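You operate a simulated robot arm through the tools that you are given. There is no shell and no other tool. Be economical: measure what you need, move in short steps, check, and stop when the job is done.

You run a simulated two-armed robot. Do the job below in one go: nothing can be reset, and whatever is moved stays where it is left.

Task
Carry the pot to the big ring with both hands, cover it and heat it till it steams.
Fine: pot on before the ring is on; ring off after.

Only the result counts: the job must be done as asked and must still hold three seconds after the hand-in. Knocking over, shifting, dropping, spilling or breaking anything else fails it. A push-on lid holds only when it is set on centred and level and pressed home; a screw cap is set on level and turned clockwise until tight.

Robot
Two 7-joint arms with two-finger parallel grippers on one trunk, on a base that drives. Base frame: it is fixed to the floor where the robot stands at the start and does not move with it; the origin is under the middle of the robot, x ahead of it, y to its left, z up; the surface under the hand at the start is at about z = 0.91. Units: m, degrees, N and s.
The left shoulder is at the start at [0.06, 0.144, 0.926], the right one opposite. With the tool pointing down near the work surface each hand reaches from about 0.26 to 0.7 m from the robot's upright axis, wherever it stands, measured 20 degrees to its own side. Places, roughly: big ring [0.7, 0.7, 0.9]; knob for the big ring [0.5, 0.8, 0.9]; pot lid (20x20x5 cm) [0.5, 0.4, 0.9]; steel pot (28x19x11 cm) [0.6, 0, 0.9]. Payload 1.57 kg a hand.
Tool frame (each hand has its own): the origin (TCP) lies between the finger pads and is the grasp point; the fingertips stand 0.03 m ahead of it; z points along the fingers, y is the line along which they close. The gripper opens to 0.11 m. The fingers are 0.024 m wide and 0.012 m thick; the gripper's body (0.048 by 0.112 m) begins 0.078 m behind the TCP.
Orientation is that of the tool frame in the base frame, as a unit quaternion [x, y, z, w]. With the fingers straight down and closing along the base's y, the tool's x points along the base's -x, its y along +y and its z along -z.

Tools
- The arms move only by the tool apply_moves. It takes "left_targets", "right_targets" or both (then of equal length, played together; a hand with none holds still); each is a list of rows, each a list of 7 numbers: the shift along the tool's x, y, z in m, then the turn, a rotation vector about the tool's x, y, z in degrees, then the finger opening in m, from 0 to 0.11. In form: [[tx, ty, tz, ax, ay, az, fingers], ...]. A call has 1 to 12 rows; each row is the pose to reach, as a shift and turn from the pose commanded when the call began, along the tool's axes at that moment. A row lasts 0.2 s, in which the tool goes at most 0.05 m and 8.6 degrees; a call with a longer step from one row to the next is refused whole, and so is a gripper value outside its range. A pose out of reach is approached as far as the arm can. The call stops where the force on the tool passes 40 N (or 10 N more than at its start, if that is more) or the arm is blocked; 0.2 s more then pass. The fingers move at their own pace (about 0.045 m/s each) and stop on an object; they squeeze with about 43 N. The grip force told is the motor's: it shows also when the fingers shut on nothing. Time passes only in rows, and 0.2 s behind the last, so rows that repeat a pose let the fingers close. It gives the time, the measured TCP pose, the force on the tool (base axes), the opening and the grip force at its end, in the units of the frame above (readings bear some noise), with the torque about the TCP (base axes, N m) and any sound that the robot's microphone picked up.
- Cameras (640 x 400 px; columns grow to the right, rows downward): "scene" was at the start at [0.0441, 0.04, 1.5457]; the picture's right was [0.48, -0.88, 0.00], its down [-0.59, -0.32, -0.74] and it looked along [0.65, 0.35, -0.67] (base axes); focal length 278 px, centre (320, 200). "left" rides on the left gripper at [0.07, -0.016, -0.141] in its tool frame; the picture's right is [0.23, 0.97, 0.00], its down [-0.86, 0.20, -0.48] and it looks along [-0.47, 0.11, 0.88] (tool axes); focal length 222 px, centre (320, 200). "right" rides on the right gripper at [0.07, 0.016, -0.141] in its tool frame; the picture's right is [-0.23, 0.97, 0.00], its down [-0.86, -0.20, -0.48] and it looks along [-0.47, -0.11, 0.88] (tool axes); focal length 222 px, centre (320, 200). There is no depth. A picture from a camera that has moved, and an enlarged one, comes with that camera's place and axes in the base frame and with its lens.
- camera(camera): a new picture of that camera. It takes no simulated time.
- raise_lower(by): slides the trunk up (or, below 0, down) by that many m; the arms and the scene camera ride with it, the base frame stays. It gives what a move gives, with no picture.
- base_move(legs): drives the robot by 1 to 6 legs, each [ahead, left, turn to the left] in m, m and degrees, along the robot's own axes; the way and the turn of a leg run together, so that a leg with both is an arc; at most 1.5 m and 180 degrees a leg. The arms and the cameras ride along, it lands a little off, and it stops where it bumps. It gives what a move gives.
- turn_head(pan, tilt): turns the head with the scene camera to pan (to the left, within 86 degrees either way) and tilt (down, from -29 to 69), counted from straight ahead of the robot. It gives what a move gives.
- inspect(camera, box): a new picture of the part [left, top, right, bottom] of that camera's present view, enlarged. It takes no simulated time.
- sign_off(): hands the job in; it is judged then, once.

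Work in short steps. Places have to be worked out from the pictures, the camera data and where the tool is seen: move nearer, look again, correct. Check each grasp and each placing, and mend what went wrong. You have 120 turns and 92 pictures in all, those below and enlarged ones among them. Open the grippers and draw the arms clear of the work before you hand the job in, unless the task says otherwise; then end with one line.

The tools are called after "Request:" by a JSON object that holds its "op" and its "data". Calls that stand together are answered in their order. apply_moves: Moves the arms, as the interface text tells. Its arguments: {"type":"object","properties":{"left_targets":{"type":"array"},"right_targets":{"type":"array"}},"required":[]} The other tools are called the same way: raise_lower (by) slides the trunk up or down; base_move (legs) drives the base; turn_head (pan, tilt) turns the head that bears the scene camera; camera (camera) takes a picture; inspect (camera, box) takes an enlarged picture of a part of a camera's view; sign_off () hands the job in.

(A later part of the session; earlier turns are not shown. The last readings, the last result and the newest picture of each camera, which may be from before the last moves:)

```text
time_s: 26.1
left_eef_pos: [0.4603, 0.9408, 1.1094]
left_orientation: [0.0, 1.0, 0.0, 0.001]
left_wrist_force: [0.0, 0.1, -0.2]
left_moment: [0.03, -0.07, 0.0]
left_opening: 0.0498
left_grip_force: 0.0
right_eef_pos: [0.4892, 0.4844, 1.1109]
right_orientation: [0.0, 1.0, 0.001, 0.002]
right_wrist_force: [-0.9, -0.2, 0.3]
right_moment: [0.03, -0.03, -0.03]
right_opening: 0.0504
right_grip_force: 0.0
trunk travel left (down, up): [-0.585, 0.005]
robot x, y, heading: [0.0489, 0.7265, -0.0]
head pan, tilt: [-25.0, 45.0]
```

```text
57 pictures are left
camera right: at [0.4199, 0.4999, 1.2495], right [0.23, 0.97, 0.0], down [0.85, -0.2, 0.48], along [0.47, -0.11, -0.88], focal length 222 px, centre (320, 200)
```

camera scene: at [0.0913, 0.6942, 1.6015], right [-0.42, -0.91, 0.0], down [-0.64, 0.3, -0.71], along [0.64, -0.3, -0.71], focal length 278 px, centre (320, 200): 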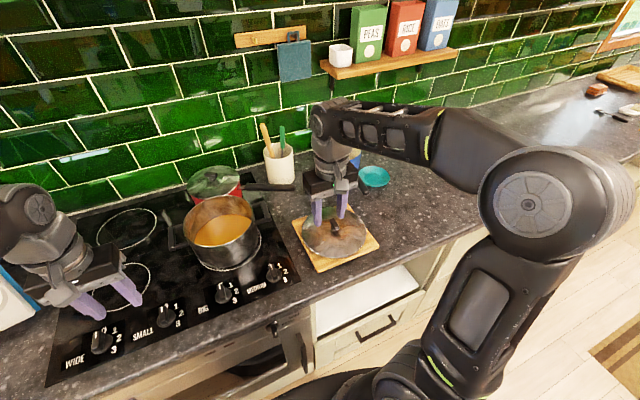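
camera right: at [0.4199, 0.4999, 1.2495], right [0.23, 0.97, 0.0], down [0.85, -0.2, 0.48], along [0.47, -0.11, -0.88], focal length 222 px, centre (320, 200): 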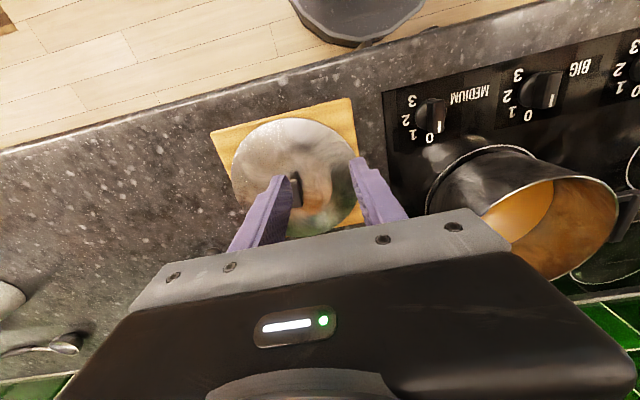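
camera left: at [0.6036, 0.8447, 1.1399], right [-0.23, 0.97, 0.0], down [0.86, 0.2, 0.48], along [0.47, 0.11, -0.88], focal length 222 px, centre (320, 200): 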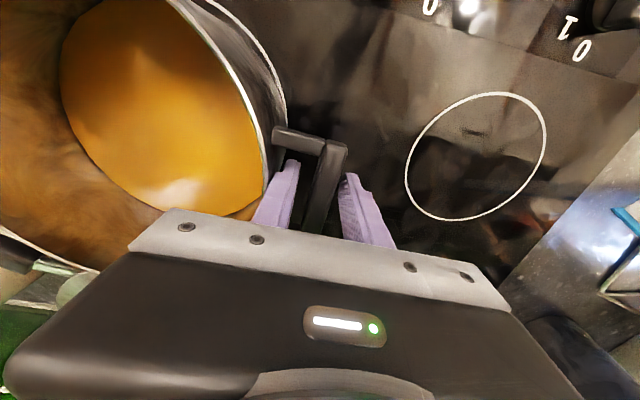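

The knob is near (0.544, 0.437), hidden by a finger. I shift the right hand by −4.7 cm in y and open it, then look.

Request:
{"op": "apply_moves", "data": {"right_targets": [[0.005, -0.025, 0, 0, 0, 0, 0.08], [0.01, -0.047, 0, 0, 0, 0, 0.08], [0.01, -0.047, 0, 0, 0, 0, 0.08]]}}

Request:
{"op": "inspect", "data": {"camera": "right", "box": [220, 90, 440, 228]}}

Request:
{"op": "inspect", "data": {"camera": "scene", "box": [270, 180, 400, 280]}}

```text
time_s: 26.9
left_eef_pos: [0.4629, 0.942, 1.1068]
left_orientation: [0.002, 1.0, 0.0, 0.0]
left_wrist_force: [0.0, 0.6, -0.8]
left_moment: [-0.03, 0.0, -0.03]
left_opening: 0.0501
left_grip_force: 0.0
right_eef_pos: [0.4811, 0.4375, 1.1103]
right_orientation: [0.0, 1.0, 0.001, 0.001]
right_wrist_force: [0.2, 0.1, -0.8]
right_moment: [0.05, 0.03, -0.02]
right_opening: 0.08
right_grip_force: 0.0
trunk travel left (down, up): [-0.585, 0.005]
robot x, y, heading: [0.0509, 0.7304, 0.1]
head pan, tilt: [-25.0, 45.0]
```

```text
2.90 times, centred on (330, 159) of right
camera zoom: at [0.4111, 0.4531, 1.2492], right [0.23, 0.97, 0.0], down [0.85, -0.2, 0.48], along [0.47, -0.11, -0.88], focal length 644 px, centre (291, 319)
```

zoom: 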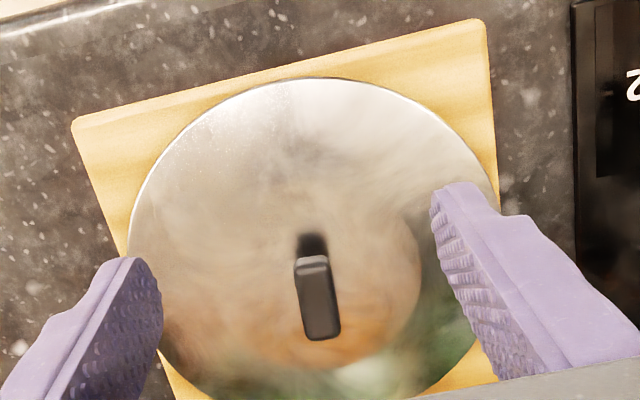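

```text
4.00 times, centred on (335, 230) of scene
camera zoom: at [0.0938, 0.6943, 1.6015], right [-0.42, -0.91, 0.0], down [-0.64, 0.3, -0.71], along [0.64, -0.3, -0.71], focal length 1114 px, centre (260, 80)
```

zoom: 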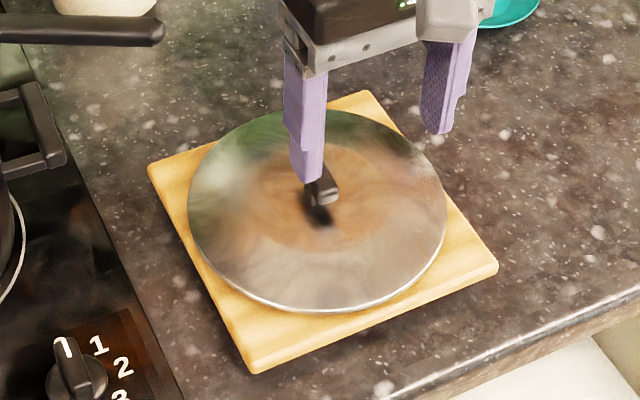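

Knob bar: centre (0.550, 0.434), 4 cm along x (about −3.5°), 1.5 cm wide, top near 0.97. I go above it to z≈1.0 with the matching turn.

Request:
{"op": "apply_moves", "data": {"right_targets": [[-0.03, -0.002, 0.02, 0, 0, 3.5, 0.05], [-0.05, -0.0035, 0.05, 0, 0, 3.5, 0.05], [-0.069, -0.0035, 0.08, 0, 0, 3.5, 0.05], [-0.069, -0.0035, 0.105, 0, 0, 3.5, 0.05], [-0.069, -0.0035, 0.105, 0, 0, 3.5, 0.05]]}}

Request:
{"op": "inspect", "data": {"camera": "right", "box": [220, 90, 440, 228]}}

Request:
{"op": "inspect", "data": {"camera": "scene", "box": [270, 180, 400, 280]}}

```text
time_s: 28.1
left_eef_pos: [0.4635, 0.9418, 1.1074]
left_orientation: [0.0, 1.0, 0.0, 0.0]
left_wrist_force: [-0.5, 0.0, 0.1]
left_moment: [0.01, 0.0, -0.03]
left_opening: 0.0502
left_grip_force: 0.1
right_eef_pos: [0.5529, 0.435, 1.0038]
right_orientation: [0.031, 1.0, 0.001, 0.001]
right_wrist_force: [-0.4, -0.7, -0.3]
right_moment: [-0.01, 0.0, -0.03]
right_opening: 0.0501
right_grip_force: 0.0
trunk travel left (down, up): [-0.585, 0.005]
robot x, y, heading: [0.0494, 0.7317, 0.2]
head pan, tilt: [-25.0, 45.0]
```

```text
2.90 times, centred on (330, 159) of right
camera zoom: at [0.4832, 0.4548, 1.143], right [0.29, 0.96, 0.0], down [0.84, -0.25, 0.48], along [0.46, -0.14, -0.88], focal length 644 px, centre (291, 319)
```

zoom: 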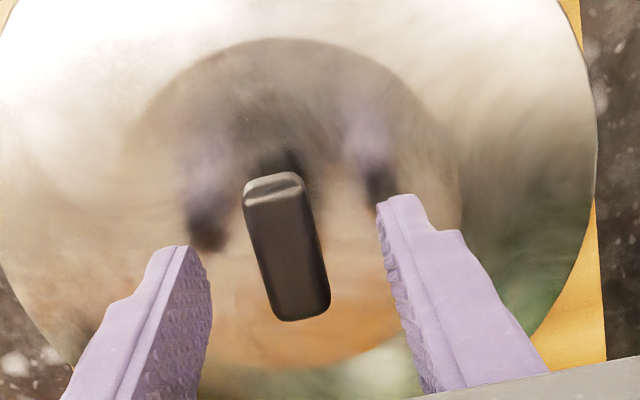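

```text
4.00 times, centred on (335, 230) of scene
camera zoom: at [0.0944, 0.6944, 1.6014], right [-0.42, -0.91, 0.0], down [-0.64, 0.3, -0.71], along [0.64, -0.3, -0.71], focal length 1114 px, centre (260, 80)
```

zoom: 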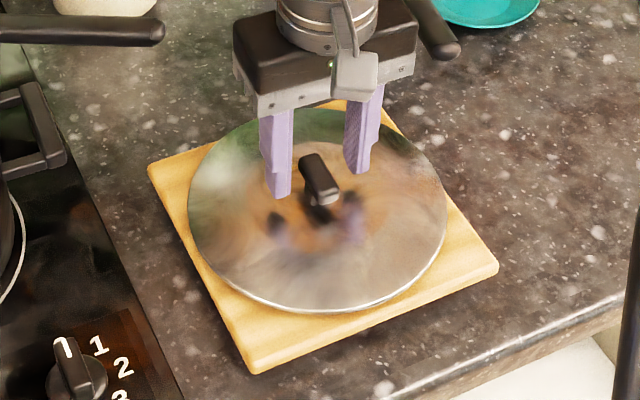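

Aligned within millimetres; I turn 3° more and lower 2.2 cm.

Request:
{"op": "apply_moves", "data": {"right_targets": [[0.002, -0.001, 0.01, 0, 0, 3, 0.05], [0.002, -0.001, 0.018, 0, 0, 3, 0.05], [0.002, -0.001, 0.022, 0, 0, 3, 0.05], [0.002, -0.001, 0.022, 0, 0, 3, 0.05]]}}

Request:
{"op": "inspect", "data": {"camera": "right", "box": [220, 90, 440, 228]}}

Request:
{"op": "inspect", "data": {"camera": "scene", "box": [270, 180, 400, 280]}}

```text
time_s: 29.2
left_eef_pos: [0.4613, 0.9405, 1.1087]
left_orientation: [-0.001, 1.0, 0.0, 0.001]
left_wrist_force: [0.0, -1.0, 0.1]
left_moment: [0.03, -0.05, -0.01]
left_opening: 0.05
left_grip_force: 0.0
right_eef_pos: [0.5492, 0.4324, 0.9863]
right_orientation: [0.058, 0.998, 0.0, 0.006]
right_wrist_force: [-6.9, 0.8, 18.6]
right_moment: [-0.17, 0.45, -0.11]
right_opening: 0.0499
right_grip_force: 0.2
trunk travel left (down, up): [-0.585, 0.005]
robot x, y, heading: [0.0482, 0.7287, -0.1]
head pan, tilt: [-25.0, 45.0]
stopped in row 4 (right hand): the force on the tool passed its limit at 41 N (the readings are from after the stop); the commanded pose is now the measured one
```

```text
2.90 times, centred on (330, 159) of right
camera zoom: at [0.4804, 0.4572, 1.1253], right [0.34, 0.94, 0.0], down [0.82, -0.3, 0.49], along [0.46, -0.16, -0.87], focal length 644 px, centre (291, 319)
```

zoom: 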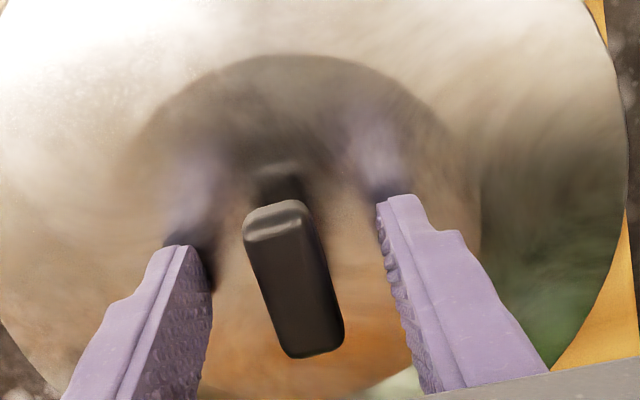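

```text
4.00 times, centred on (335, 230) of scene
camera zoom: at [0.0914, 0.6953, 1.6014], right [-0.42, -0.91, 0.0], down [-0.64, 0.3, -0.71], along [0.64, -0.3, -0.71], focal length 1114 px, centre (260, 80)
```

zoom: 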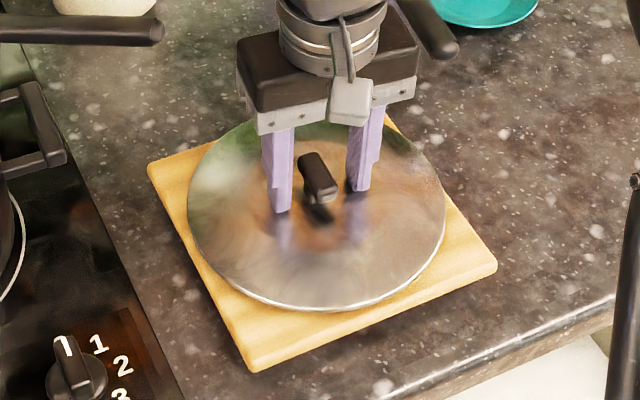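

The tips touched the lid at z≈0.986; the lid hasn't shifted visibly. I rise 4 mm, then close on the knob.

Request:
{"op": "apply_moves", "data": {"right_targets": [[0, 0, -0.004, 0, 0, 0, 0.05], [0, 0, -0.004, 0, 0, 0, 0.05]]}}

Request:
{"op": "apply_moves", "data": {"right_targets": [[0, 0, 0, 0, 0, 0, 0.035], [0, 0, 0, 0, 0, 0, 0.02], [0, 0, 0, 0, 0, 0, 0.0], [0, 0, 0, 0, 0, 0, 0.0], [0, 0, 0, 0, 0, 0, 0.0]]}}

Request:
{"op": "inspect", "data": {"camera": "scene", "box": [270, 180, 400, 280]}}

```text
time_s: 29.8
left_eef_pos: [0.4614, 0.941, 1.1073]
left_orientation: [0.001, 1.0, 0.0, 0.0]
left_wrist_force: [-0.1, 0.1, 0.2]
left_moment: [0.01, -0.03, -0.01]
left_opening: 0.0501
left_grip_force: 0.1
right_eef_pos: [0.5504, 0.4322, 0.9879]
right_orientation: [0.058, 0.998, 0.0, 0.005]
right_wrist_force: [0.4, -0.5, -0.1]
right_moment: [-0.02, 0.0, -0.02]
right_opening: 0.0503
right_grip_force: 0.0
trunk travel left (down, up): [-0.585, 0.005]
robot x, y, heading: [0.0482, 0.7287, -0.1]
head pan, tilt: [-25.0, 45.0]
```

```text
time_s: 31.0
left_eef_pos: [0.4638, 0.9418, 1.1075]
left_orientation: [0.001, 1.0, 0.0, 0.0]
left_wrist_force: [-0.2, -0.8, 0.1]
left_moment: [-0.01, -0.01, 0.0]
left_opening: 0.05
left_grip_force: 0.0
right_eef_pos: [0.5503, 0.4324, 0.9885]
right_orientation: [0.058, 0.998, 0.0, 0.005]
right_wrist_force: [-0.5, -0.7, 0.8]
right_moment: [-0.04, -0.07, -0.06]
right_opening: 0.0176
right_grip_force: 32.2
trunk travel left (down, up): [-0.585, 0.005]
robot x, y, heading: [0.049, 0.7273, -0.0]
head pan, tilt: [-25.0, 45.0]
```

```text
4.00 times, centred on (335, 230) of scene
camera zoom: at [0.0941, 0.6943, 1.6015], right [-0.42, -0.91, 0.0], down [-0.64, 0.3, -0.71], along [0.64, -0.3, -0.71], focal length 1114 px, centre (260, 80)
```

zoom: 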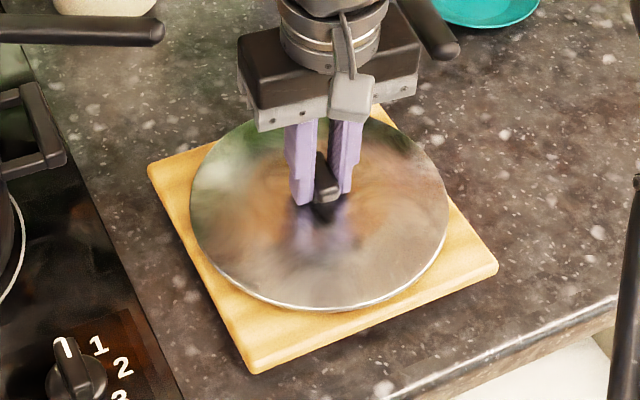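

The knob is held (17.6 mm). I lift 2.5 cm first and check.

Request:
{"op": "apply_moves", "data": {"right_targets": [[0, 0, -0.006, 0, 0, 0, 0.0], [0, 0, -0.015, 0, 0, 0, 0.0], [0, 0, -0.025, 0, 0, 0, 0.0], [0, 0, -0.025, 0, 0, 0, 0.0]]}}

Request:
{"op": "inspect", "data": {"camera": "scene", "box": [270, 180, 400, 280]}}

```text
time_s: 32.0
left_eef_pos: [0.4629, 0.9411, 1.1073]
left_orientation: [0.001, 1.0, 0.0, 0.0]
left_wrist_force: [0.5, -0.2, -0.5]
left_moment: [0.03, 0.01, -0.03]
left_opening: 0.0501
left_grip_force: 0.1
right_eef_pos: [0.5511, 0.4319, 1.0131]
right_orientation: [0.058, 0.998, 0.001, 0.005]
right_wrist_force: [0.4, 0.4, -2.9]
right_moment: [0.06, 0.0, -0.04]
right_opening: 0.0177
right_grip_force: 32.4
trunk travel left (down, up): [-0.585, 0.005]
robot x, y, heading: [0.049, 0.728, 0.0]
head pan, tilt: [-25.0, 45.0]
```

```text
4.00 times, centred on (335, 230) of scene
camera zoom: at [0.0945, 0.6941, 1.6014], right [-0.42, -0.91, 0.0], down [-0.64, 0.3, -0.71], along [0.64, -0.3, -0.71], focal length 1114 px, centre (260, 80)
```

zoom: 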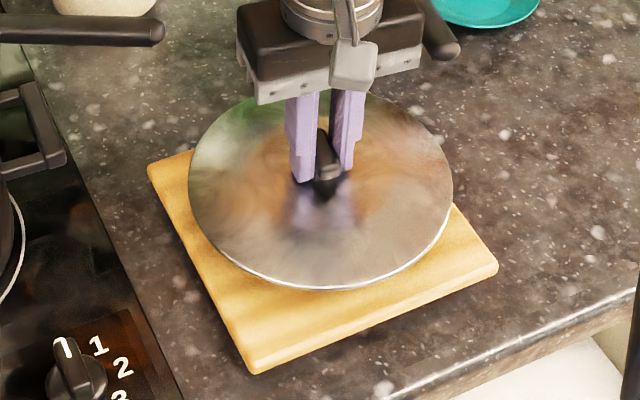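

The lid is up and level. I lift 10 cm more.

Request:
{"op": "apply_moves", "data": {"right_targets": [[0, 0, -0.03, 0, 0, 0, 0.0], [0, 0, -0.06, 0, 0, 0, 0.0], [0, 0, -0.085, 0, 0, 0, 0.0], [0, 0, -0.1, 0, 0, 0, 0.0], [0, 0, -0.1, 0, 0, 0, 0.0]]}}

```text
time_s: 33.2
left_eef_pos: [0.4628, 0.9406, 1.1076]
left_orientation: [0.001, 1.0, -0.001, -0.001]
left_wrist_force: [0.3, -0.1, 0.1]
left_moment: [0.04, 0.0, 0.02]
left_opening: 0.0501
left_grip_force: 0.1
right_eef_pos: [0.5506, 0.4326, 1.1135]
right_orientation: [0.056, 0.998, 0.001, 0.004]
right_wrist_force: [0.5, -0.2, -2.4]
right_moment: [0.0, 0.0, 0.01]
right_opening: 0.0178
right_grip_force: 32.9
trunk travel left (down, up): [-0.585, 0.005]
robot x, y, heading: [0.0484, 0.7258, 0.3]
head pan, tilt: [-25.0, 45.0]
```

Now I turn the robot to the left by 15° and look; this swings the lid toward the pot.

Request:
{"op": "base_move", "data": {"legs": [[0, 0, 15]]}}

Request:
{"op": "camera", "data": {"camera": "scene"}}

```text
time_s: 34.5
left_eef_pos: [0.3931, 1.0414, 1.1073]
left_orientation: [-0.13, 0.991, 0.0, 0.001]
left_wrist_force: [0.5, -0.3, 0.2]
left_moment: [-0.01, -0.01, -0.01]
left_opening: 0.05
left_grip_force: 0.2
right_eef_pos: [0.6098, 0.575, 1.1142]
right_orientation: [-0.075, 0.997, 0.001, 0.004]
right_wrist_force: [0.4, -0.5, -2.3]
right_moment: [-0.01, 0.02, -0.03]
right_opening: 0.0173
right_grip_force: 33.1
trunk travel left (down, up): [-0.585, 0.005]
robot x, y, heading: [0.0509, 0.7279, 15.0]
head pan, tilt: [-25.0, 45.0]
```

```text
48 pictures are left
camera scene: at [0.1018, 0.7072, 1.6014], right [-0.17, -0.99, 0.0], down [-0.7, 0.12, -0.71], along [0.7, -0.12, -0.71], focal length 278 px, centre (320, 200)
```

scene: 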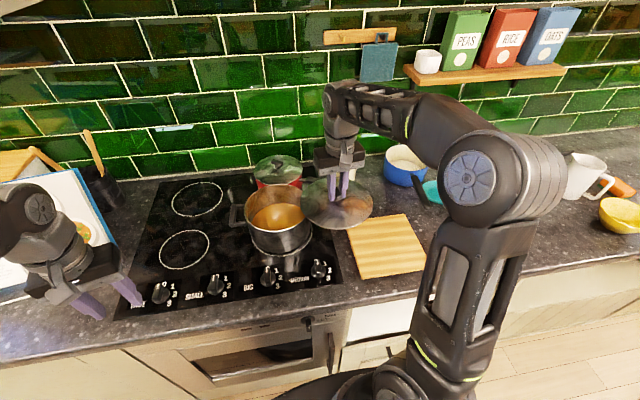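

Clear so far. I enlarge the pot to measure its centre before covering it.

Request:
{"op": "inspect", "data": {"camera": "scene", "box": [220, 160, 380, 290]}}

```text
3.08 times, centred on (300, 225) of scene
camera zoom: at [0.1018, 0.7072, 1.6014], right [-0.17, -0.99, 0.0], down [-0.7, 0.12, -0.71], along [0.7, -0.12, -0.71], focal length 856 px, centre (382, 123)
```

zoom: 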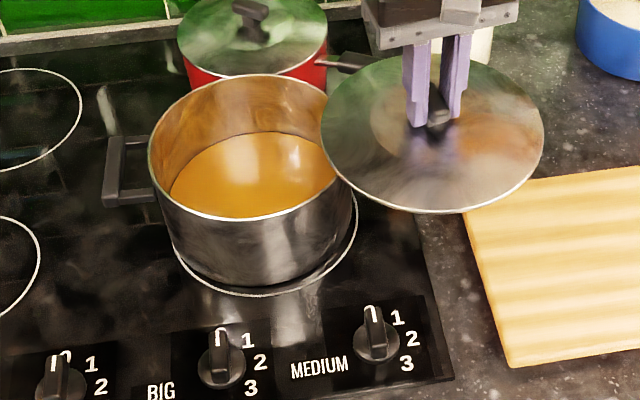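

I check how the lid sits relative to the right hand.

Request:
{"op": "camera", "data": {"camera": "right"}}

```text
46 pictures are left
camera right: at [0.5376, 0.579, 1.2522], right [0.08, 1.0, 0.0], down [0.87, -0.07, 0.49], along [0.48, -0.04, -0.87], focal length 222 px, centre (320, 200)
```

right: 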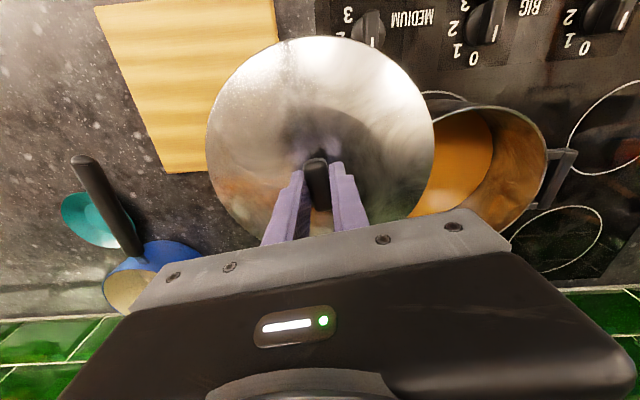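

The lid centre is ≈(0.613, 0.574), about 3 mm ahead of the TCP, its rim near z 1.06, above the pot's rim at ≈1.03. I turn 15° more to the left.

Request:
{"op": "base_move", "data": {"legs": [[0, 0, 15]]}}

Request:
{"op": "camera", "data": {"camera": "scene"}}

```text
time_s: 35.8
left_eef_pos: [0.3017, 1.1192, 1.1069]
left_orientation: [-0.257, 0.966, -0.001, 0.0]
left_wrist_force: [0.6, -0.5, -0.9]
left_moment: [-0.01, 0.0, -0.02]
left_opening: 0.0501
left_grip_force: 0.1
right_eef_pos: [0.6305, 0.724, 1.114]
right_orientation: [-0.202, 0.979, 0.002, 0.005]
right_wrist_force: [0.1, 0.1, -1.7]
right_moment: [-0.03, -0.03, -0.03]
right_opening: 0.0176
right_grip_force: 32.0
trunk travel left (down, up): [-0.585, 0.005]
robot x, y, heading: [0.0485, 0.7324, 30.2]
head pan, tilt: [-25.0, 45.0]
```

```text
45 pictures are left
camera scene: at [0.1055, 0.7211, 1.6014], right [0.09, -1.0, 0.0], down [-0.7, -0.06, -0.71], along [0.7, 0.06, -0.71], focal length 278 px, centre (320, 200)
```

scene: 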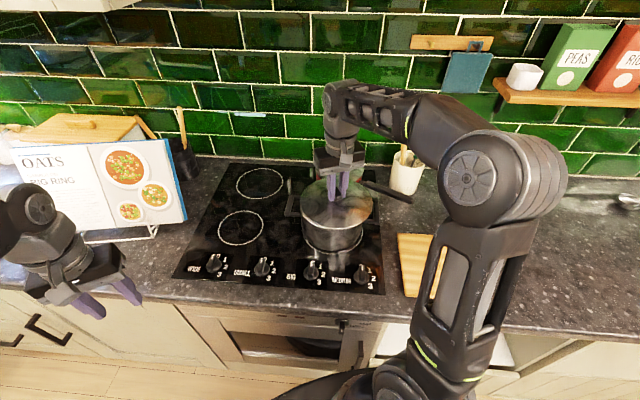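

I move the lid over the pot's centre: (+3.4, +0.9) cm in base axes, 1 cm lower.

Request:
{"op": "apply_moves", "data": {"right_targets": [[-0.015, -0.002, 0.003, 0, 0, 0, 0.0], [-0.0343, -0.005, 0.01, 0, 0, 0, 0.0], [-0.0343, -0.005, 0.01, 0, 0, 0, 0.0]]}}

Request:
{"op": "camera", "data": {"camera": "right"}}

Request:
{"op": "inspect", "data": {"camera": "scene", "box": [270, 140, 430, 270]}}

```text
time_s: 36.6
left_eef_pos: [0.3011, 1.119, 1.1082]
left_orientation: [-0.257, 0.966, 0.0, 0.0]
left_wrist_force: [-0.8, 0.7, 0.2]
left_moment: [-0.02, 0.0, 0.06]
left_opening: 0.0503
left_grip_force: 0.1
right_eef_pos: [0.6644, 0.7312, 1.1047]
right_orientation: [-0.204, 0.979, 0.002, 0.004]
right_wrist_force: [-0.7, -0.3, -2.4]
right_moment: [-0.01, 0.0, 0.0]
right_opening: 0.0174
right_grip_force: 32.7
trunk travel left (down, up): [-0.585, 0.005]
robot x, y, heading: [0.0508, 0.7285, 30.2]
head pan, tilt: [-25.0, 45.0]
```

```text
44 pictures are left
camera right: at [0.5933, 0.7174, 1.2426], right [-0.18, 0.98, 0.0], down [0.86, 0.15, 0.49], along [0.48, 0.09, -0.87], focal length 222 px, centre (320, 200)
```

right: 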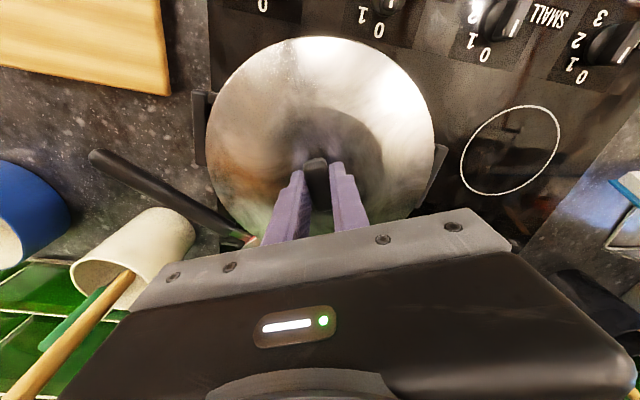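

```text
3.08 times, centred on (350, 205) of scene
camera zoom: at [0.1053, 0.7205, 1.6015], right [0.09, -1.0, 0.0], down [-0.7, -0.06, -0.71], along [0.7, 0.06, -0.71], focal length 856 px, centre (228, 185)
```

zoom: 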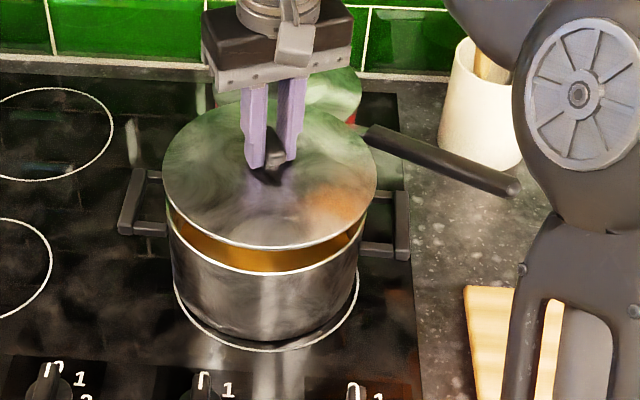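

Wrist-view fit gives the lid centre (0.668, 0.733), matching the pot (0.667, 0.732). I lower 1.8 cm and look.

Request:
{"op": "apply_moves", "data": {"right_targets": [[0, 0, 0.006, 0, 0, 0, 0.0], [0, 0, 0.012, 0, 0, 0, 0.0], [0, 0, 0.016, 0, 0, 0, 0.0], [0, 0, 0.016, 0, 0, 0, 0.0]]}}

Request:
{"op": "inspect", "data": {"camera": "scene", "box": [290, 160, 400, 250]}}

```text
time_s: 37.6
left_eef_pos: [0.3022, 1.1193, 1.1079]
left_orientation: [-0.258, 0.966, 0.0, 0.0]
left_wrist_force: [0.3, -0.6, -0.8]
left_moment: [0.0, 0.03, 0.04]
left_opening: 0.05
left_grip_force: 0.0
right_eef_pos: [0.6643, 0.7306, 1.0875]
right_orientation: [-0.203, 0.979, 0.002, 0.004]
right_wrist_force: [0.3, -0.7, -1.6]
right_moment: [-0.02, 0.0, -0.01]
right_opening: 0.0175
right_grip_force: 32.1
trunk travel left (down, up): [-0.585, 0.005]
robot x, y, heading: [0.0525, 0.729, 30.0]
head pan, tilt: [-25.0, 45.0]
```

```text
4.44 times, centred on (345, 205) of scene
camera zoom: at [0.1057, 0.7207, 1.6014], right [0.09, -1.0, 0.0], down [-0.7, -0.06, -0.71], along [0.7, 0.06, -0.71], focal length 1237 px, centre (209, 178)
```

zoom: 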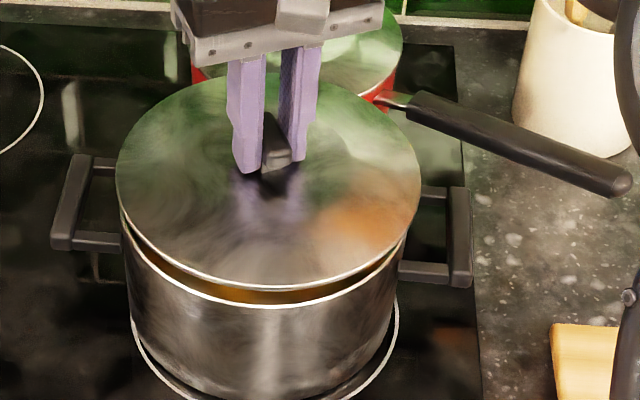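

Centred from this view too. I lower by small steps until contact.

Request:
{"op": "apply_moves", "data": {"right_targets": [[0, 0, 0.003, 0, 0, 0, 0.0], [0, 0, 0.006, 0, 0, 0, 0.0], [0, 0, 0.009, 0, 0, 0, 0.0]]}}

Request:
{"op": "inspect", "data": {"camera": "scene", "box": [290, 160, 400, 250]}}

```text
time_s: 38.4
left_eef_pos: [0.3023, 1.1179, 1.1076]
left_orientation: [-0.258, 0.966, 0.001, 0.0]
left_wrist_force: [-0.3, -0.2, -0.3]
left_moment: [-0.01, -0.01, 0.01]
left_opening: 0.0501
left_grip_force: 0.0
right_eef_pos: [0.6652, 0.7308, 1.0798]
right_orientation: [-0.203, 0.979, 0.001, 0.003]
right_wrist_force: [0.3, -0.2, -2.6]
right_moment: [0.04, 0.01, 0.03]
right_opening: 0.0176
right_grip_force: 32.8
trunk travel left (down, up): [-0.585, 0.005]
robot x, y, heading: [0.0486, 0.7295, 29.8]
head pan, tilt: [-25.0, 45.0]
```

```text
4.44 times, centred on (345, 205) of scene
camera zoom: at [0.1058, 0.7207, 1.6014], right [0.09, -1.0, 0.0], down [-0.7, -0.06, -0.71], along [0.7, 0.06, -0.71], focal length 1237 px, centre (209, 178)
```

zoom: 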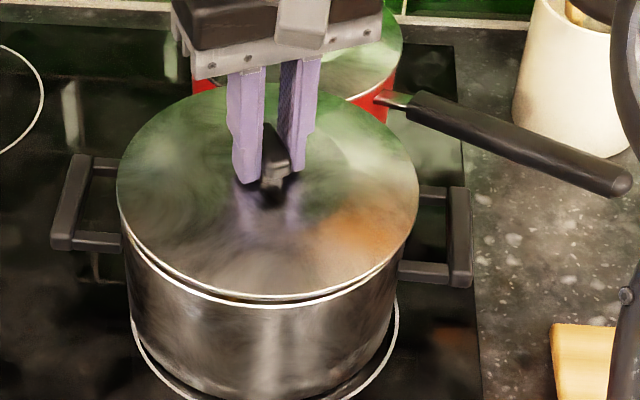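

A few millimetres remain. I go on down in 1.5 mm steps.

Request:
{"op": "apply_moves", "data": {"right_targets": [[0, 0, 0.002, 0, 0, 0, 0.0], [0, 0, 0.0035, 0, 0, 0, 0.0], [0, 0, 0.005, 0, 0, 0, 0.0], [0, 0, 0.0065, 0, 0, 0, 0.0], [0, 0, 0.008, 0, 0, 0, 0.0], [0, 0, 0.0095, 0, 0, 0, 0.0], [0, 0, 0.011, 0, 0, 0, 0.0]]}}

Request:
{"op": "inspect", "data": {"camera": "scene", "box": [290, 160, 400, 250]}}

```text
time_s: 40.0
left_eef_pos: [0.3015, 1.1182, 1.1072]
left_orientation: [-0.258, 0.966, 0.0, 0.001]
left_wrist_force: [0.1, -0.9, 0.3]
left_moment: [0.01, -0.01, 0.01]
left_opening: 0.0501
left_grip_force: 0.0
right_eef_pos: [0.6649, 0.7318, 1.0693]
right_orientation: [-0.202, 0.979, 0.002, 0.005]
right_wrist_force: [5.9, 1.2, 11.0]
right_moment: [-0.29, 0.67, 0.08]
right_opening: 0.0179
right_grip_force: 32.3
trunk travel left (down, up): [-0.585, 0.005]
robot x, y, heading: [0.0492, 0.7308, 30.0]
head pan, tilt: [-25.0, 45.0]
```

```text
4.44 times, centred on (345, 205) of scene
camera zoom: at [0.1054, 0.721, 1.6015], right [0.09, -1.0, 0.0], down [-0.7, -0.06, -0.71], along [0.7, 0.06, -0.71], focal length 1237 px, centre (209, 178)
```

zoom: 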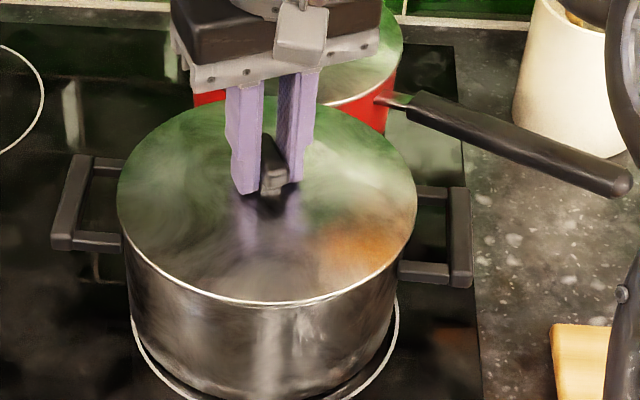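

Contact with ~11 N, rim closed all around the visible side. I open the fingers, so the lid can settle, and look.

Request:
{"op": "apply_moves", "data": {"right_targets": [[0, 0, 0, 0, 0, 0, 0.02], [0, 0, 0, 0, 0, 0, 0.035], [0, 0, 0, 0, 0, 0, 0.035], [0, 0, -0.003, 0, 0, 0, 0.035]]}}

Request:
{"op": "inspect", "data": {"camera": "scene", "box": [290, 160, 400, 250]}}

Request:
{"op": "camera", "data": {"camera": "right"}}

```text
time_s: 41.0
left_eef_pos: [0.3019, 1.1182, 1.1069]
left_orientation: [-0.258, 0.966, -0.001, 0.0]
left_wrist_force: [0.3, -0.4, 0.1]
left_moment: [0.0, 0.01, -0.02]
left_opening: 0.0499
left_grip_force: 0.1
right_eef_pos: [0.6644, 0.7311, 1.0699]
right_orientation: [-0.202, 0.979, 0.002, 0.005]
right_wrist_force: [0.5, -0.2, -0.1]
right_moment: [-0.01, 0.0, -0.04]
right_opening: 0.0349
right_grip_force: 0.0
trunk travel left (down, up): [-0.585, 0.005]
robot x, y, heading: [0.0525, 0.7228, 29.9]
head pan, tilt: [-25.0, 45.0]
```

```text
4.44 times, centred on (345, 205) of scene
camera zoom: at [0.1053, 0.7206, 1.6013], right [0.09, -1.0, 0.0], down [-0.7, -0.06, -0.71], along [0.7, 0.06, -0.71], focal length 1237 px, centre (209, 178)
```

zoom: 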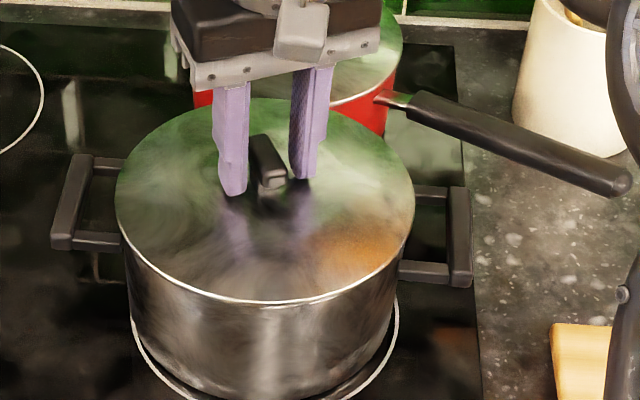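

```text
38 pictures are left
camera right: at [0.5932, 0.7179, 1.2092], right [-0.18, 0.98, 0.0], down [0.86, 0.15, 0.49], along [0.48, 0.09, -0.87], focal length 222 px, centre (320, 200)
```

right: 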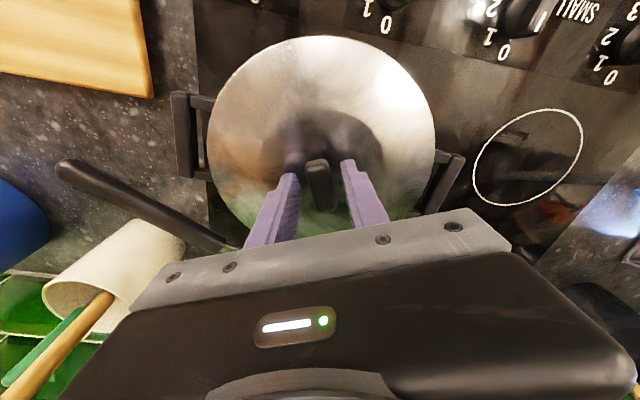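

The lid rests level and centred. I press it gently with the open tips on both sides of the knob.

Request:
{"op": "apply_moves", "data": {"right_targets": [[0, 0, 0.003, 0, 0, 0, 0.035], [0, 0, 0.005, 0, 0, 0, 0.035], [0, 0, 0.007, 0, 0, 0, 0.035], [0, 0, 0.008, 0, 0, 0, 0.035]]}}

```text
time_s: 42.2
left_eef_pos: [0.3002, 1.1184, 1.1081]
left_orientation: [-0.257, 0.966, 0.0, 0.0]
left_wrist_force: [0.9, -0.5, 0.2]
left_moment: [0.01, -0.01, -0.01]
left_opening: 0.0503
left_grip_force: 0.0
right_eef_pos: [0.6665, 0.7307, 1.0682]
right_orientation: [-0.203, 0.979, 0.004, 0.011]
right_wrist_force: [-3.7, -0.8, 15.5]
right_moment: [0.17, 0.37, 0.01]
right_opening: 0.035
right_grip_force: 0.0
trunk travel left (down, up): [-0.585, 0.005]
robot x, y, heading: [0.0516, 0.727, 30.2]
head pan, tilt: [-25.0, 45.0]
stopped in row 4 (right hand): the force on the tool passed its limit at 42 N (the readings are from after the stop); the commanded pose is now the measured one
```

Pressed home (42 N stop). I raise the right hand and draw it back, then check the lid.

Request:
{"op": "apply_moves", "data": {"right_targets": [[0, 0, -0.015, 0, 0, 0, 0.035], [0, 0, -0.04, 0, 0, 0, 0.035], [0.03, 0, -0.06, 0, 0, 0, 0.035], [0.07, 0, -0.06, 0, 0, 0, 0.035], [0.11, 0, -0.06, 0, 0, 0, 0.035], [0.15, 0, -0.06, 0, 0, 0, 0.035], [0.19, -0.02, -0.06, 0, 0, 0, 0.035]]}}

Request:
{"op": "turn_head", "data": {"pan": -25, "tilt": 55}}

Request:
{"op": "camera", "data": {"camera": "scene"}}

```text
time_s: 43.8
left_eef_pos: [0.3004, 1.1179, 1.108]
left_orientation: [-0.258, 0.966, 0.0, 0.0]
left_wrist_force: [-0.3, 0.6, -0.9]
left_moment: [0.01, -0.01, -0.02]
left_opening: 0.0499
left_grip_force: 0.0
right_eef_pos: [0.4982, 0.6372, 1.1235]
right_orientation: [-0.202, 0.979, 0.004, 0.01]
right_wrist_force: [0.0, -0.3, -0.9]
right_moment: [0.02, -0.02, -0.01]
right_opening: 0.035
right_grip_force: 0.1
trunk travel left (down, up): [-0.585, 0.005]
robot x, y, heading: [0.0527, 0.7301, 29.8]
head pan, tilt: [-25.0, 45.0]
```

```text
time_s: 44.5
left_eef_pos: [0.3015, 1.1186, 1.1067]
left_orientation: [-0.257, 0.967, 0.0, 0.0]
left_wrist_force: [0.3, -0.1, 0.6]
left_moment: [0.0, 0.0, -0.01]
left_opening: 0.0501
left_grip_force: 0.0
right_eef_pos: [0.499, 0.6377, 1.1227]
right_orientation: [-0.203, 0.979, 0.002, 0.007]
right_wrist_force: [0.6, -0.1, 0.4]
right_moment: [0.0, -0.01, 0.02]
right_opening: 0.035
right_grip_force: 0.0
trunk travel left (down, up): [-0.585, 0.005]
robot x, y, heading: [0.0508, 0.7262, 29.9]
head pan, tilt: [-25.0, 55.0]
```

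```text
37 pictures are left
camera scene: at [0.0962, 0.7197, 1.5881], right [0.09, -1.0, 0.0], down [-0.82, -0.07, -0.57], along [0.57, 0.05, -0.82], focal length 278 px, centre (320, 200)
```

scene: 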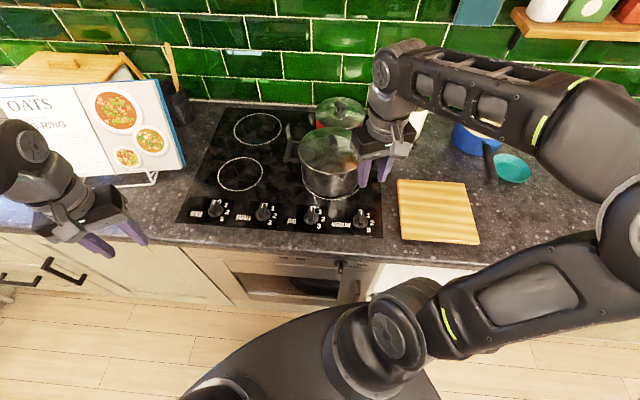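

The lid sits well. I enlarge the knobs; the right hand is well placed for the BIG knob.

Request:
{"op": "inspect", "data": {"camera": "scene", "box": [260, 120, 400, 240]}}

```text
3.33 times, centred on (330, 180) of scene
camera zoom: at [0.0962, 0.7197, 1.5881], right [0.09, -1.0, 0.0], down [-0.82, -0.07, -0.57], along [0.57, 0.05, -0.82], focal length 928 px, centre (287, 267)
```

zoom: 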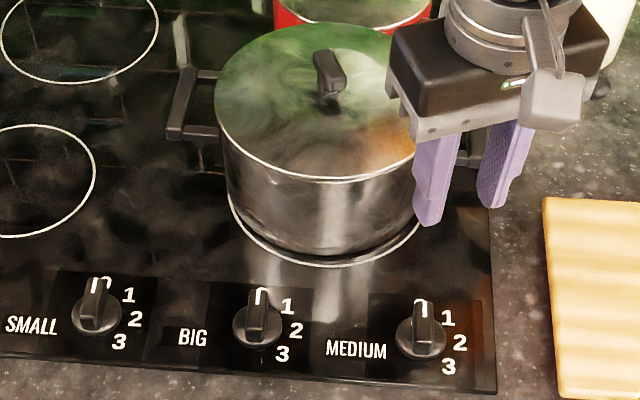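

BIG knob: disc ≈(0.49, 0.779), ridge along x, top ≈0.95; 1, 2, 3 lie at 45°, 90°, 135° clockwise. I bring the right hand over it, turned to close across the ridge.

Request:
{"op": "apply_moves", "data": {"right_targets": [[0, 0.03, 0.01, 0, 0, 6, 0.05], [-0.005, 0.07, 0.02, 0, 0, 12, 0.05], [-0.01, 0.11, 0.03, 0, 0, 18, 0.05], [-0.0147, 0.1474, 0.035, 0, 0, 23.4, 0.05], [-0.0147, 0.1474, 0.035, 0, 0, 23.4, 0.05]]}}

Request:
{"op": "camera", "data": {"camera": "right"}}

```text
time_s: 45.7
left_eef_pos: [0.3009, 1.1179, 1.1081]
left_orientation: [-0.256, 0.967, -0.001, 0.0]
left_wrist_force: [-0.3, 1.1, 0.3]
left_moment: [0.01, -0.03, -0.01]
left_opening: 0.05
left_grip_force: 0.0
right_eef_pos: [0.4545, 0.7784, 1.0877]
right_orientation: [0.001, 1.0, 0.006, 0.009]
right_wrist_force: [0.0, 0.4, 0.1]
right_moment: [0.04, 0.02, -0.02]
right_opening: 0.0499
right_grip_force: 0.2
trunk travel left (down, up): [-0.585, 0.005]
robot x, y, heading: [0.048, 0.7275, 29.8]
head pan, tilt: [-25.0, 55.0]
```

```text
35 pictures are left
camera right: at [0.382, 0.794, 1.2256], right [0.23, 0.97, 0.01], down [0.85, -0.21, 0.49], along [0.48, -0.1, -0.87], focal length 222 px, centre (320, 200)
```

right: 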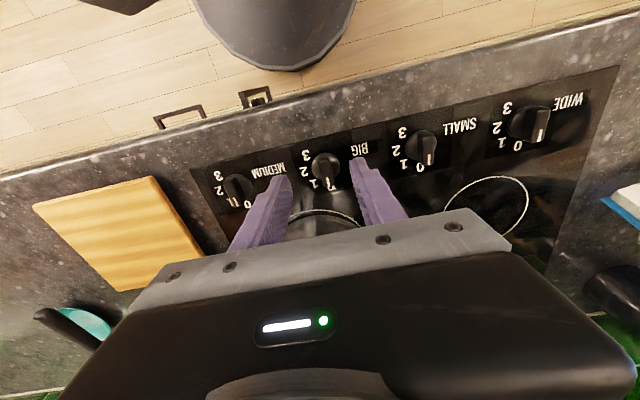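

The knob reads (0.492, 0.779). I go over it and down to z≈1.0.

Request:
{"op": "apply_moves", "data": {"right_targets": [[-0.02, 0, 0.035, 0, 0, 0, 0.05], [-0.037, 0.001, 0.07, 0, 0, 0, 0.05], [-0.037, 0.001, 0.09, 0, 0, 0, 0.05], [-0.037, 0.001, 0.09, 0, 0, 0, 0.05]]}}

Request:
{"op": "inspect", "data": {"camera": "right", "box": [220, 90, 440, 228]}}

Request:
{"op": "inspect", "data": {"camera": "scene", "box": [260, 120, 400, 240]}}

```text
time_s: 46.7
left_eef_pos: [0.3032, 1.1182, 1.1074]
left_orientation: [-0.257, 0.967, -0.001, 0.0]
left_wrist_force: [-0.2, 0.2, 0.2]
left_moment: [0.01, -0.02, 0.0]
left_opening: 0.0502
left_grip_force: 0.1
right_eef_pos: [0.494, 0.78, 0.9976]
right_orientation: [0.0, 1.0, 0.004, 0.007]
right_wrist_force: [-0.2, -0.4, 0.4]
right_moment: [-0.02, -0.01, -0.02]
right_opening: 0.05
right_grip_force: 0.0
trunk travel left (down, up): [-0.585, 0.005]
robot x, y, heading: [0.0481, 0.7272, 30.0]
head pan, tilt: [-25.0, 55.0]
```

```text
2.90 times, centred on (330, 159) of right
camera zoom: at [0.4219, 0.7956, 1.1363], right [0.23, 0.97, 0.01], down [0.85, -0.2, 0.49], along [0.48, -0.1, -0.87], focal length 644 px, centre (291, 319)
```

zoom: 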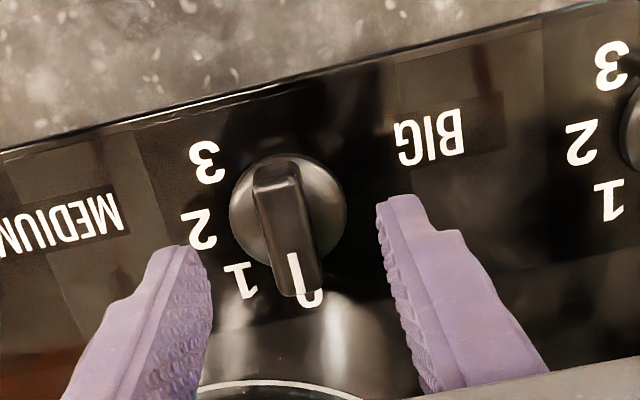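

```text
3.33 times, centred on (330, 180) of scene
camera zoom: at [0.0962, 0.7199, 1.588], right [0.09, -1.0, 0.0], down [-0.82, -0.07, -0.57], along [0.57, 0.05, -0.82], focal length 928 px, centre (287, 267)
```

zoom: 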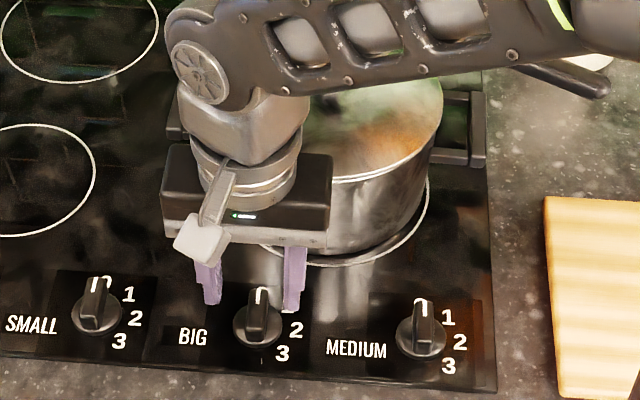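

The hand is centred on the knob. I lower 3.3 cm and close on the ridge.

Request:
{"op": "apply_moves", "data": {"right_targets": [[0, 0, 0.015, 0, 0, 0, 0.05], [0, 0, 0.028, 0, 0, 0, 0.05], [0, 0, 0.033, 0, 0, 0, 0.05], [0, 0, 0.033, 0, 0, 0, 0.035], [0, 0, 0.033, 0, 0, 0, 0.02], [0, 0, 0.033, 0, 0, 0, 0.0], [0, 0, 0.033, 0, 0, 0, 0.0], [0, 0, 0.033, 0, 0, 0, 0.0]]}}

Request:
{"op": "inspect", "data": {"camera": "right", "box": [220, 90, 440, 228]}}

```text
time_s: 48.5
left_eef_pos: [0.3019, 1.1168, 1.1076]
left_orientation: [-0.257, 0.966, 0.001, 0.0]
left_wrist_force: [0.6, -0.1, 0.5]
left_moment: [-0.02, -0.01, 0.03]
left_opening: 0.0501
left_grip_force: 0.1
right_eef_pos: [0.4946, 0.7782, 0.9647]
right_orientation: [0.0, 1.0, 0.003, 0.007]
right_wrist_force: [0.6, -14.2, 1.3]
right_moment: [-0.77, -0.02, -0.1]
right_opening: 0.0157
right_grip_force: 31.7
trunk travel left (down, up): [-0.585, 0.005]
robot x, y, heading: [0.0514, 0.728, 30.0]
head pan, tilt: [-25.0, 55.0]
```

```text
2.90 times, centred on (330, 159) of right
camera zoom: at [0.4226, 0.7942, 1.1032], right [0.23, 0.97, 0.01], down [0.85, -0.2, 0.49], along [0.48, -0.1, -0.87], focal length 644 px, centre (291, 319)
```

zoom: 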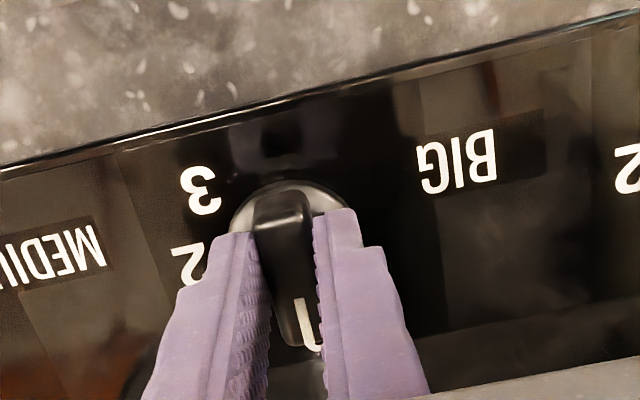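

Ridge held, with a small sideways load; I shift 1.5 mm and turn clockwise 48° first.

Request:
{"op": "apply_moves", "data": {"right_targets": [[0, -0.0015, 0, 0, 0, 8, 0.0], [0, -0.0015, 0, 0, 0, 16, 0.0], [0, -0.0015, 0, 0, 0, 24, 0.0], [0, -0.0015, 0, 0, 0, 32, 0.0], [0, -0.0015, 0, 0, 0, 40, 0.0], [0, -0.0015, 0, 0, 0, 47, 0.0]]}}

Request:
{"op": "inspect", "data": {"camera": "right", "box": [220, 90, 440, 228]}}

```text
time_s: 49.9
left_eef_pos: [0.3026, 1.12, 1.1055]
left_orientation: [-0.258, 0.966, 0.0, -0.001]
left_wrist_force: [-0.1, 1.3, 0.6]
left_moment: [0.0, 0.0, -0.02]
left_opening: 0.05
left_grip_force: 0.0
right_eef_pos: [0.4966, 0.7819, 0.9653]
right_orientation: [0.4, 0.917, 0.009, 0.005]
right_wrist_force: [9.1, 11.8, -11.2]
right_moment: [-0.4, -0.42, 0.12]
right_opening: 0.0158
right_grip_force: 31.3
trunk travel left (down, up): [-0.585, 0.005]
robot x, y, heading: [0.0445, 0.7287, 30.0]
head pan, tilt: [-25.0, 55.0]
```

```text
2.90 times, centred on (330, 159) of right
camera zoom: at [0.4579, 0.8431, 1.1044], right [0.87, 0.5, 0.02], down [0.43, -0.77, 0.48], along [0.25, -0.41, -0.88], focal length 644 px, centre (291, 319)
```

zoom: 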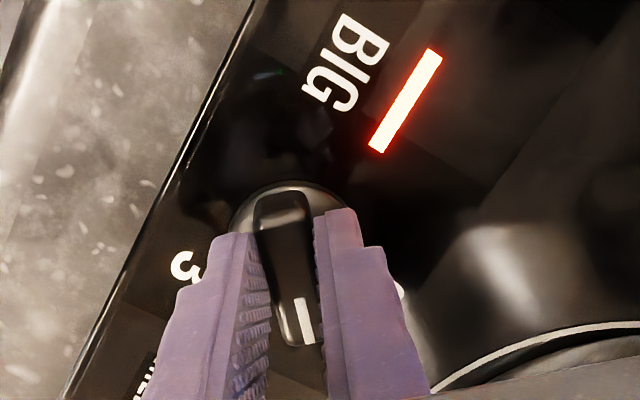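

The BIG indicator is lit. I follow the side load by 2 mm and turn on toward 3.

Request:
{"op": "apply_moves", "data": {"right_targets": [[0.0, 0.002, 0.001, 0, 0, 8, 0.0], [0.0, 0.002, 0.001, 0, 0, 16, 0.0], [0.0, 0.002, 0.001, 0, 0, 24, 0.0], [0.0, 0.002, 0.001, 0, 0, 32, 0.0], [0.0, 0.002, 0.001, 0, 0, 40, 0.0], [0.0, 0.002, 0.001, 0, 0, 48, 0.0], [0.0, 0.002, 0.001, 0, 0, 56, 0.0], [0.0, 0.002, 0.001, 0, 0, 64, 0.0], [0.0, 0.002, 0.001, 0, 0, 72, 0.0], [0.0, 0.002, 0.001, 0, 0, 80, 0.0], [0.0, 0.002, 0.001, 0, 0, 87, 0.0]]}}

Request:
{"op": "inspect", "data": {"camera": "right", "box": [220, 90, 440, 228]}}

```text
time_s: 52.3
left_eef_pos: [0.3052, 1.1168, 1.1072]
left_orientation: [-0.257, 0.966, 0.0, -0.002]
left_wrist_force: [-0.3, -0.9, 0.0]
left_moment: [0.0, 0.02, -0.03]
left_opening: 0.0501
left_grip_force: 0.0
right_eef_pos: [0.5011, 0.7796, 0.9636]
right_orientation: [0.921, 0.389, 0.011, -0.001]
right_wrist_force: [30.6, -2.8, 6.4]
right_moment: [-0.24, -0.26, 0.04]
right_opening: 0.016
right_grip_force: 31.3
trunk travel left (down, up): [-0.585, 0.005]
robot x, y, heading: [0.0517, 0.7298, 29.9]
head pan, tilt: [-25.0, 55.0]
```

```text
2.90 times, centred on (330, 159) of right
camera zoom: at [0.5581, 0.8174, 1.1045], right [0.54, -0.84, 0.0], down [-0.75, -0.48, 0.46], along [-0.39, -0.25, -0.89], focal length 644 px, centre (291, 319)
```

zoom: 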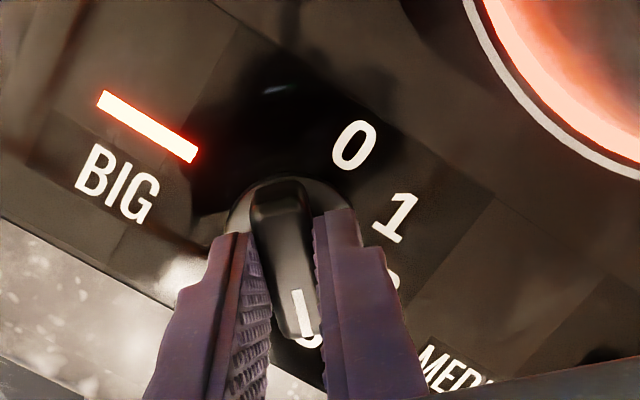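

The ring glows, knob at 3. I relieve the side load, open the fingers around the ridge and watch for steam.

Request:
{"op": "apply_moves", "data": {"right_targets": [[0.0028, 0.0029, 0, 0, 0, 0, 0.01], [0.0028, 0.0029, 0, 0, 0, 0, 0.03], [0.0028, 0.0029, 0, 0, 0, 0, 0.03], [0.0028, 0.0029, 0, 0, 0, 0, 0.03], [0.0028, 0.0029, 0, 0, 0, 0, 0.03], [0.0028, 0.0029, 0, 0, 0, 0, 0.03]]}}

Request:
{"op": "camera", "data": {"camera": "scene"}}

```text
time_s: 53.7
left_eef_pos: [0.3016, 1.119, 1.1092]
left_orientation: [-0.257, 0.966, 0.0, 0.0]
left_wrist_force: [0.1, 0.5, 0.2]
left_moment: [0.0, 0.01, -0.02]
left_opening: 0.0503
left_grip_force: 0.1
right_eef_pos: [0.4986, 0.7811, 0.9645]
right_orientation: [0.921, 0.391, 0.009, -0.002]
right_wrist_force: [-1.4, -0.3, 0.0]
right_moment: [-0.03, -0.01, -0.01]
right_opening: 0.0298
right_grip_force: 0.0
trunk travel left (down, up): [-0.585, 0.005]
robot x, y, heading: [0.0505, 0.7271, 30.1]
head pan, tilt: [-25.0, 55.0]
```

```text
29 pictures are left
camera scene: at [0.0964, 0.7199, 1.588], right [0.09, -1.0, 0.0], down [-0.82, -0.07, -0.57], along [0.57, 0.05, -0.82], focal length 278 px, centre (320, 200)
```

scene: 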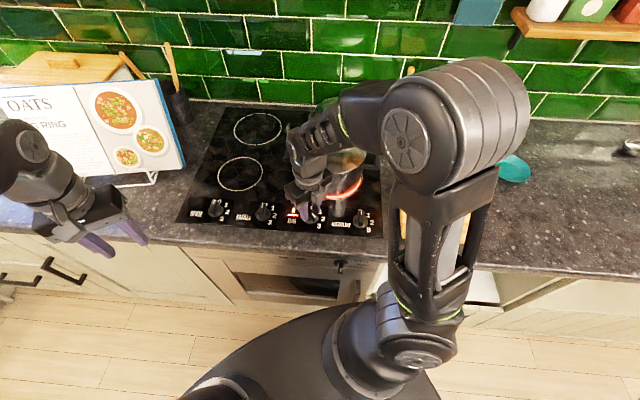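

No steam yet. I wait about 2.6 s and enlarge the pot.

Request:
{"op": "apply_moves", "data": {"right_targets": [[0, 0, 0, 0, 0, 0, 0.03], [0, 0, 0, 0, 0, 0, 0.03], [0, 0, 0, 0, 0, 0, 0.03], [0, 0, 0, 0, 0, 0, 0.03], [0, 0, 0, 0, 0, 0, 0.03], [0, 0, 0, 0, 0, 0, 0.03], [0, 0, 0, 0, 0, 0, 0.03], [0, 0, 0, 0, 0, 0, 0.03], [0, 0, 0, 0, 0, 0, 0.03], [0, 0, 0, 0, 0, 0, 0.03], [0, 0, 0, 0, 0, 0, 0.03], [0, 0, 0, 0, 0, 0, 0.03]]}}

Request:
{"op": "inspect", "data": {"camera": "scene", "box": [250, 60, 430, 240]}}

```text
time_s: 56.3
left_eef_pos: [0.3023, 1.1191, 1.1077]
left_orientation: [-0.257, 0.966, 0.0, 0.001]
left_wrist_force: [0.0, 1.2, 0.6]
left_moment: [0.01, -0.01, -0.02]
left_opening: 0.0503
left_grip_force: 0.1
right_eef_pos: [0.4995, 0.7816, 0.9639]
right_orientation: [0.92, 0.391, 0.009, -0.001]
right_wrist_force: [0.4, -1.3, -0.7]
right_moment: [0.01, 0.0, -0.01]
right_opening: 0.0301
right_grip_force: 0.1
trunk travel left (down, up): [-0.585, 0.005]
robot x, y, heading: [0.0489, 0.7295, 29.7]
head pan, tilt: [-25.0, 55.0]
```

```text
2.22 times, centred on (340, 150) of scene
camera zoom: at [0.0963, 0.7199, 1.588], right [0.09, -1.0, 0.0], down [-0.82, -0.07, -0.57], along [0.57, 0.05, -0.82], focal length 619 px, centre (276, 311)
```

zoom: 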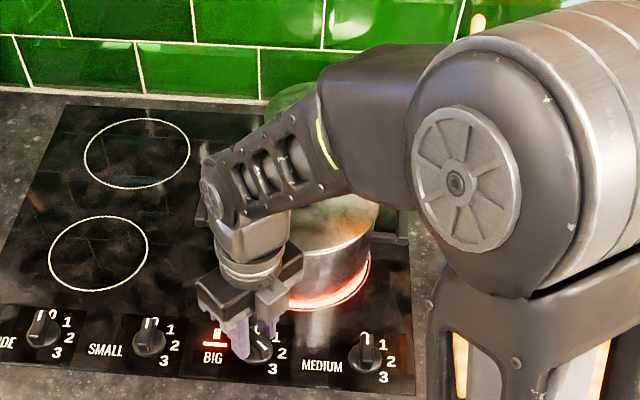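

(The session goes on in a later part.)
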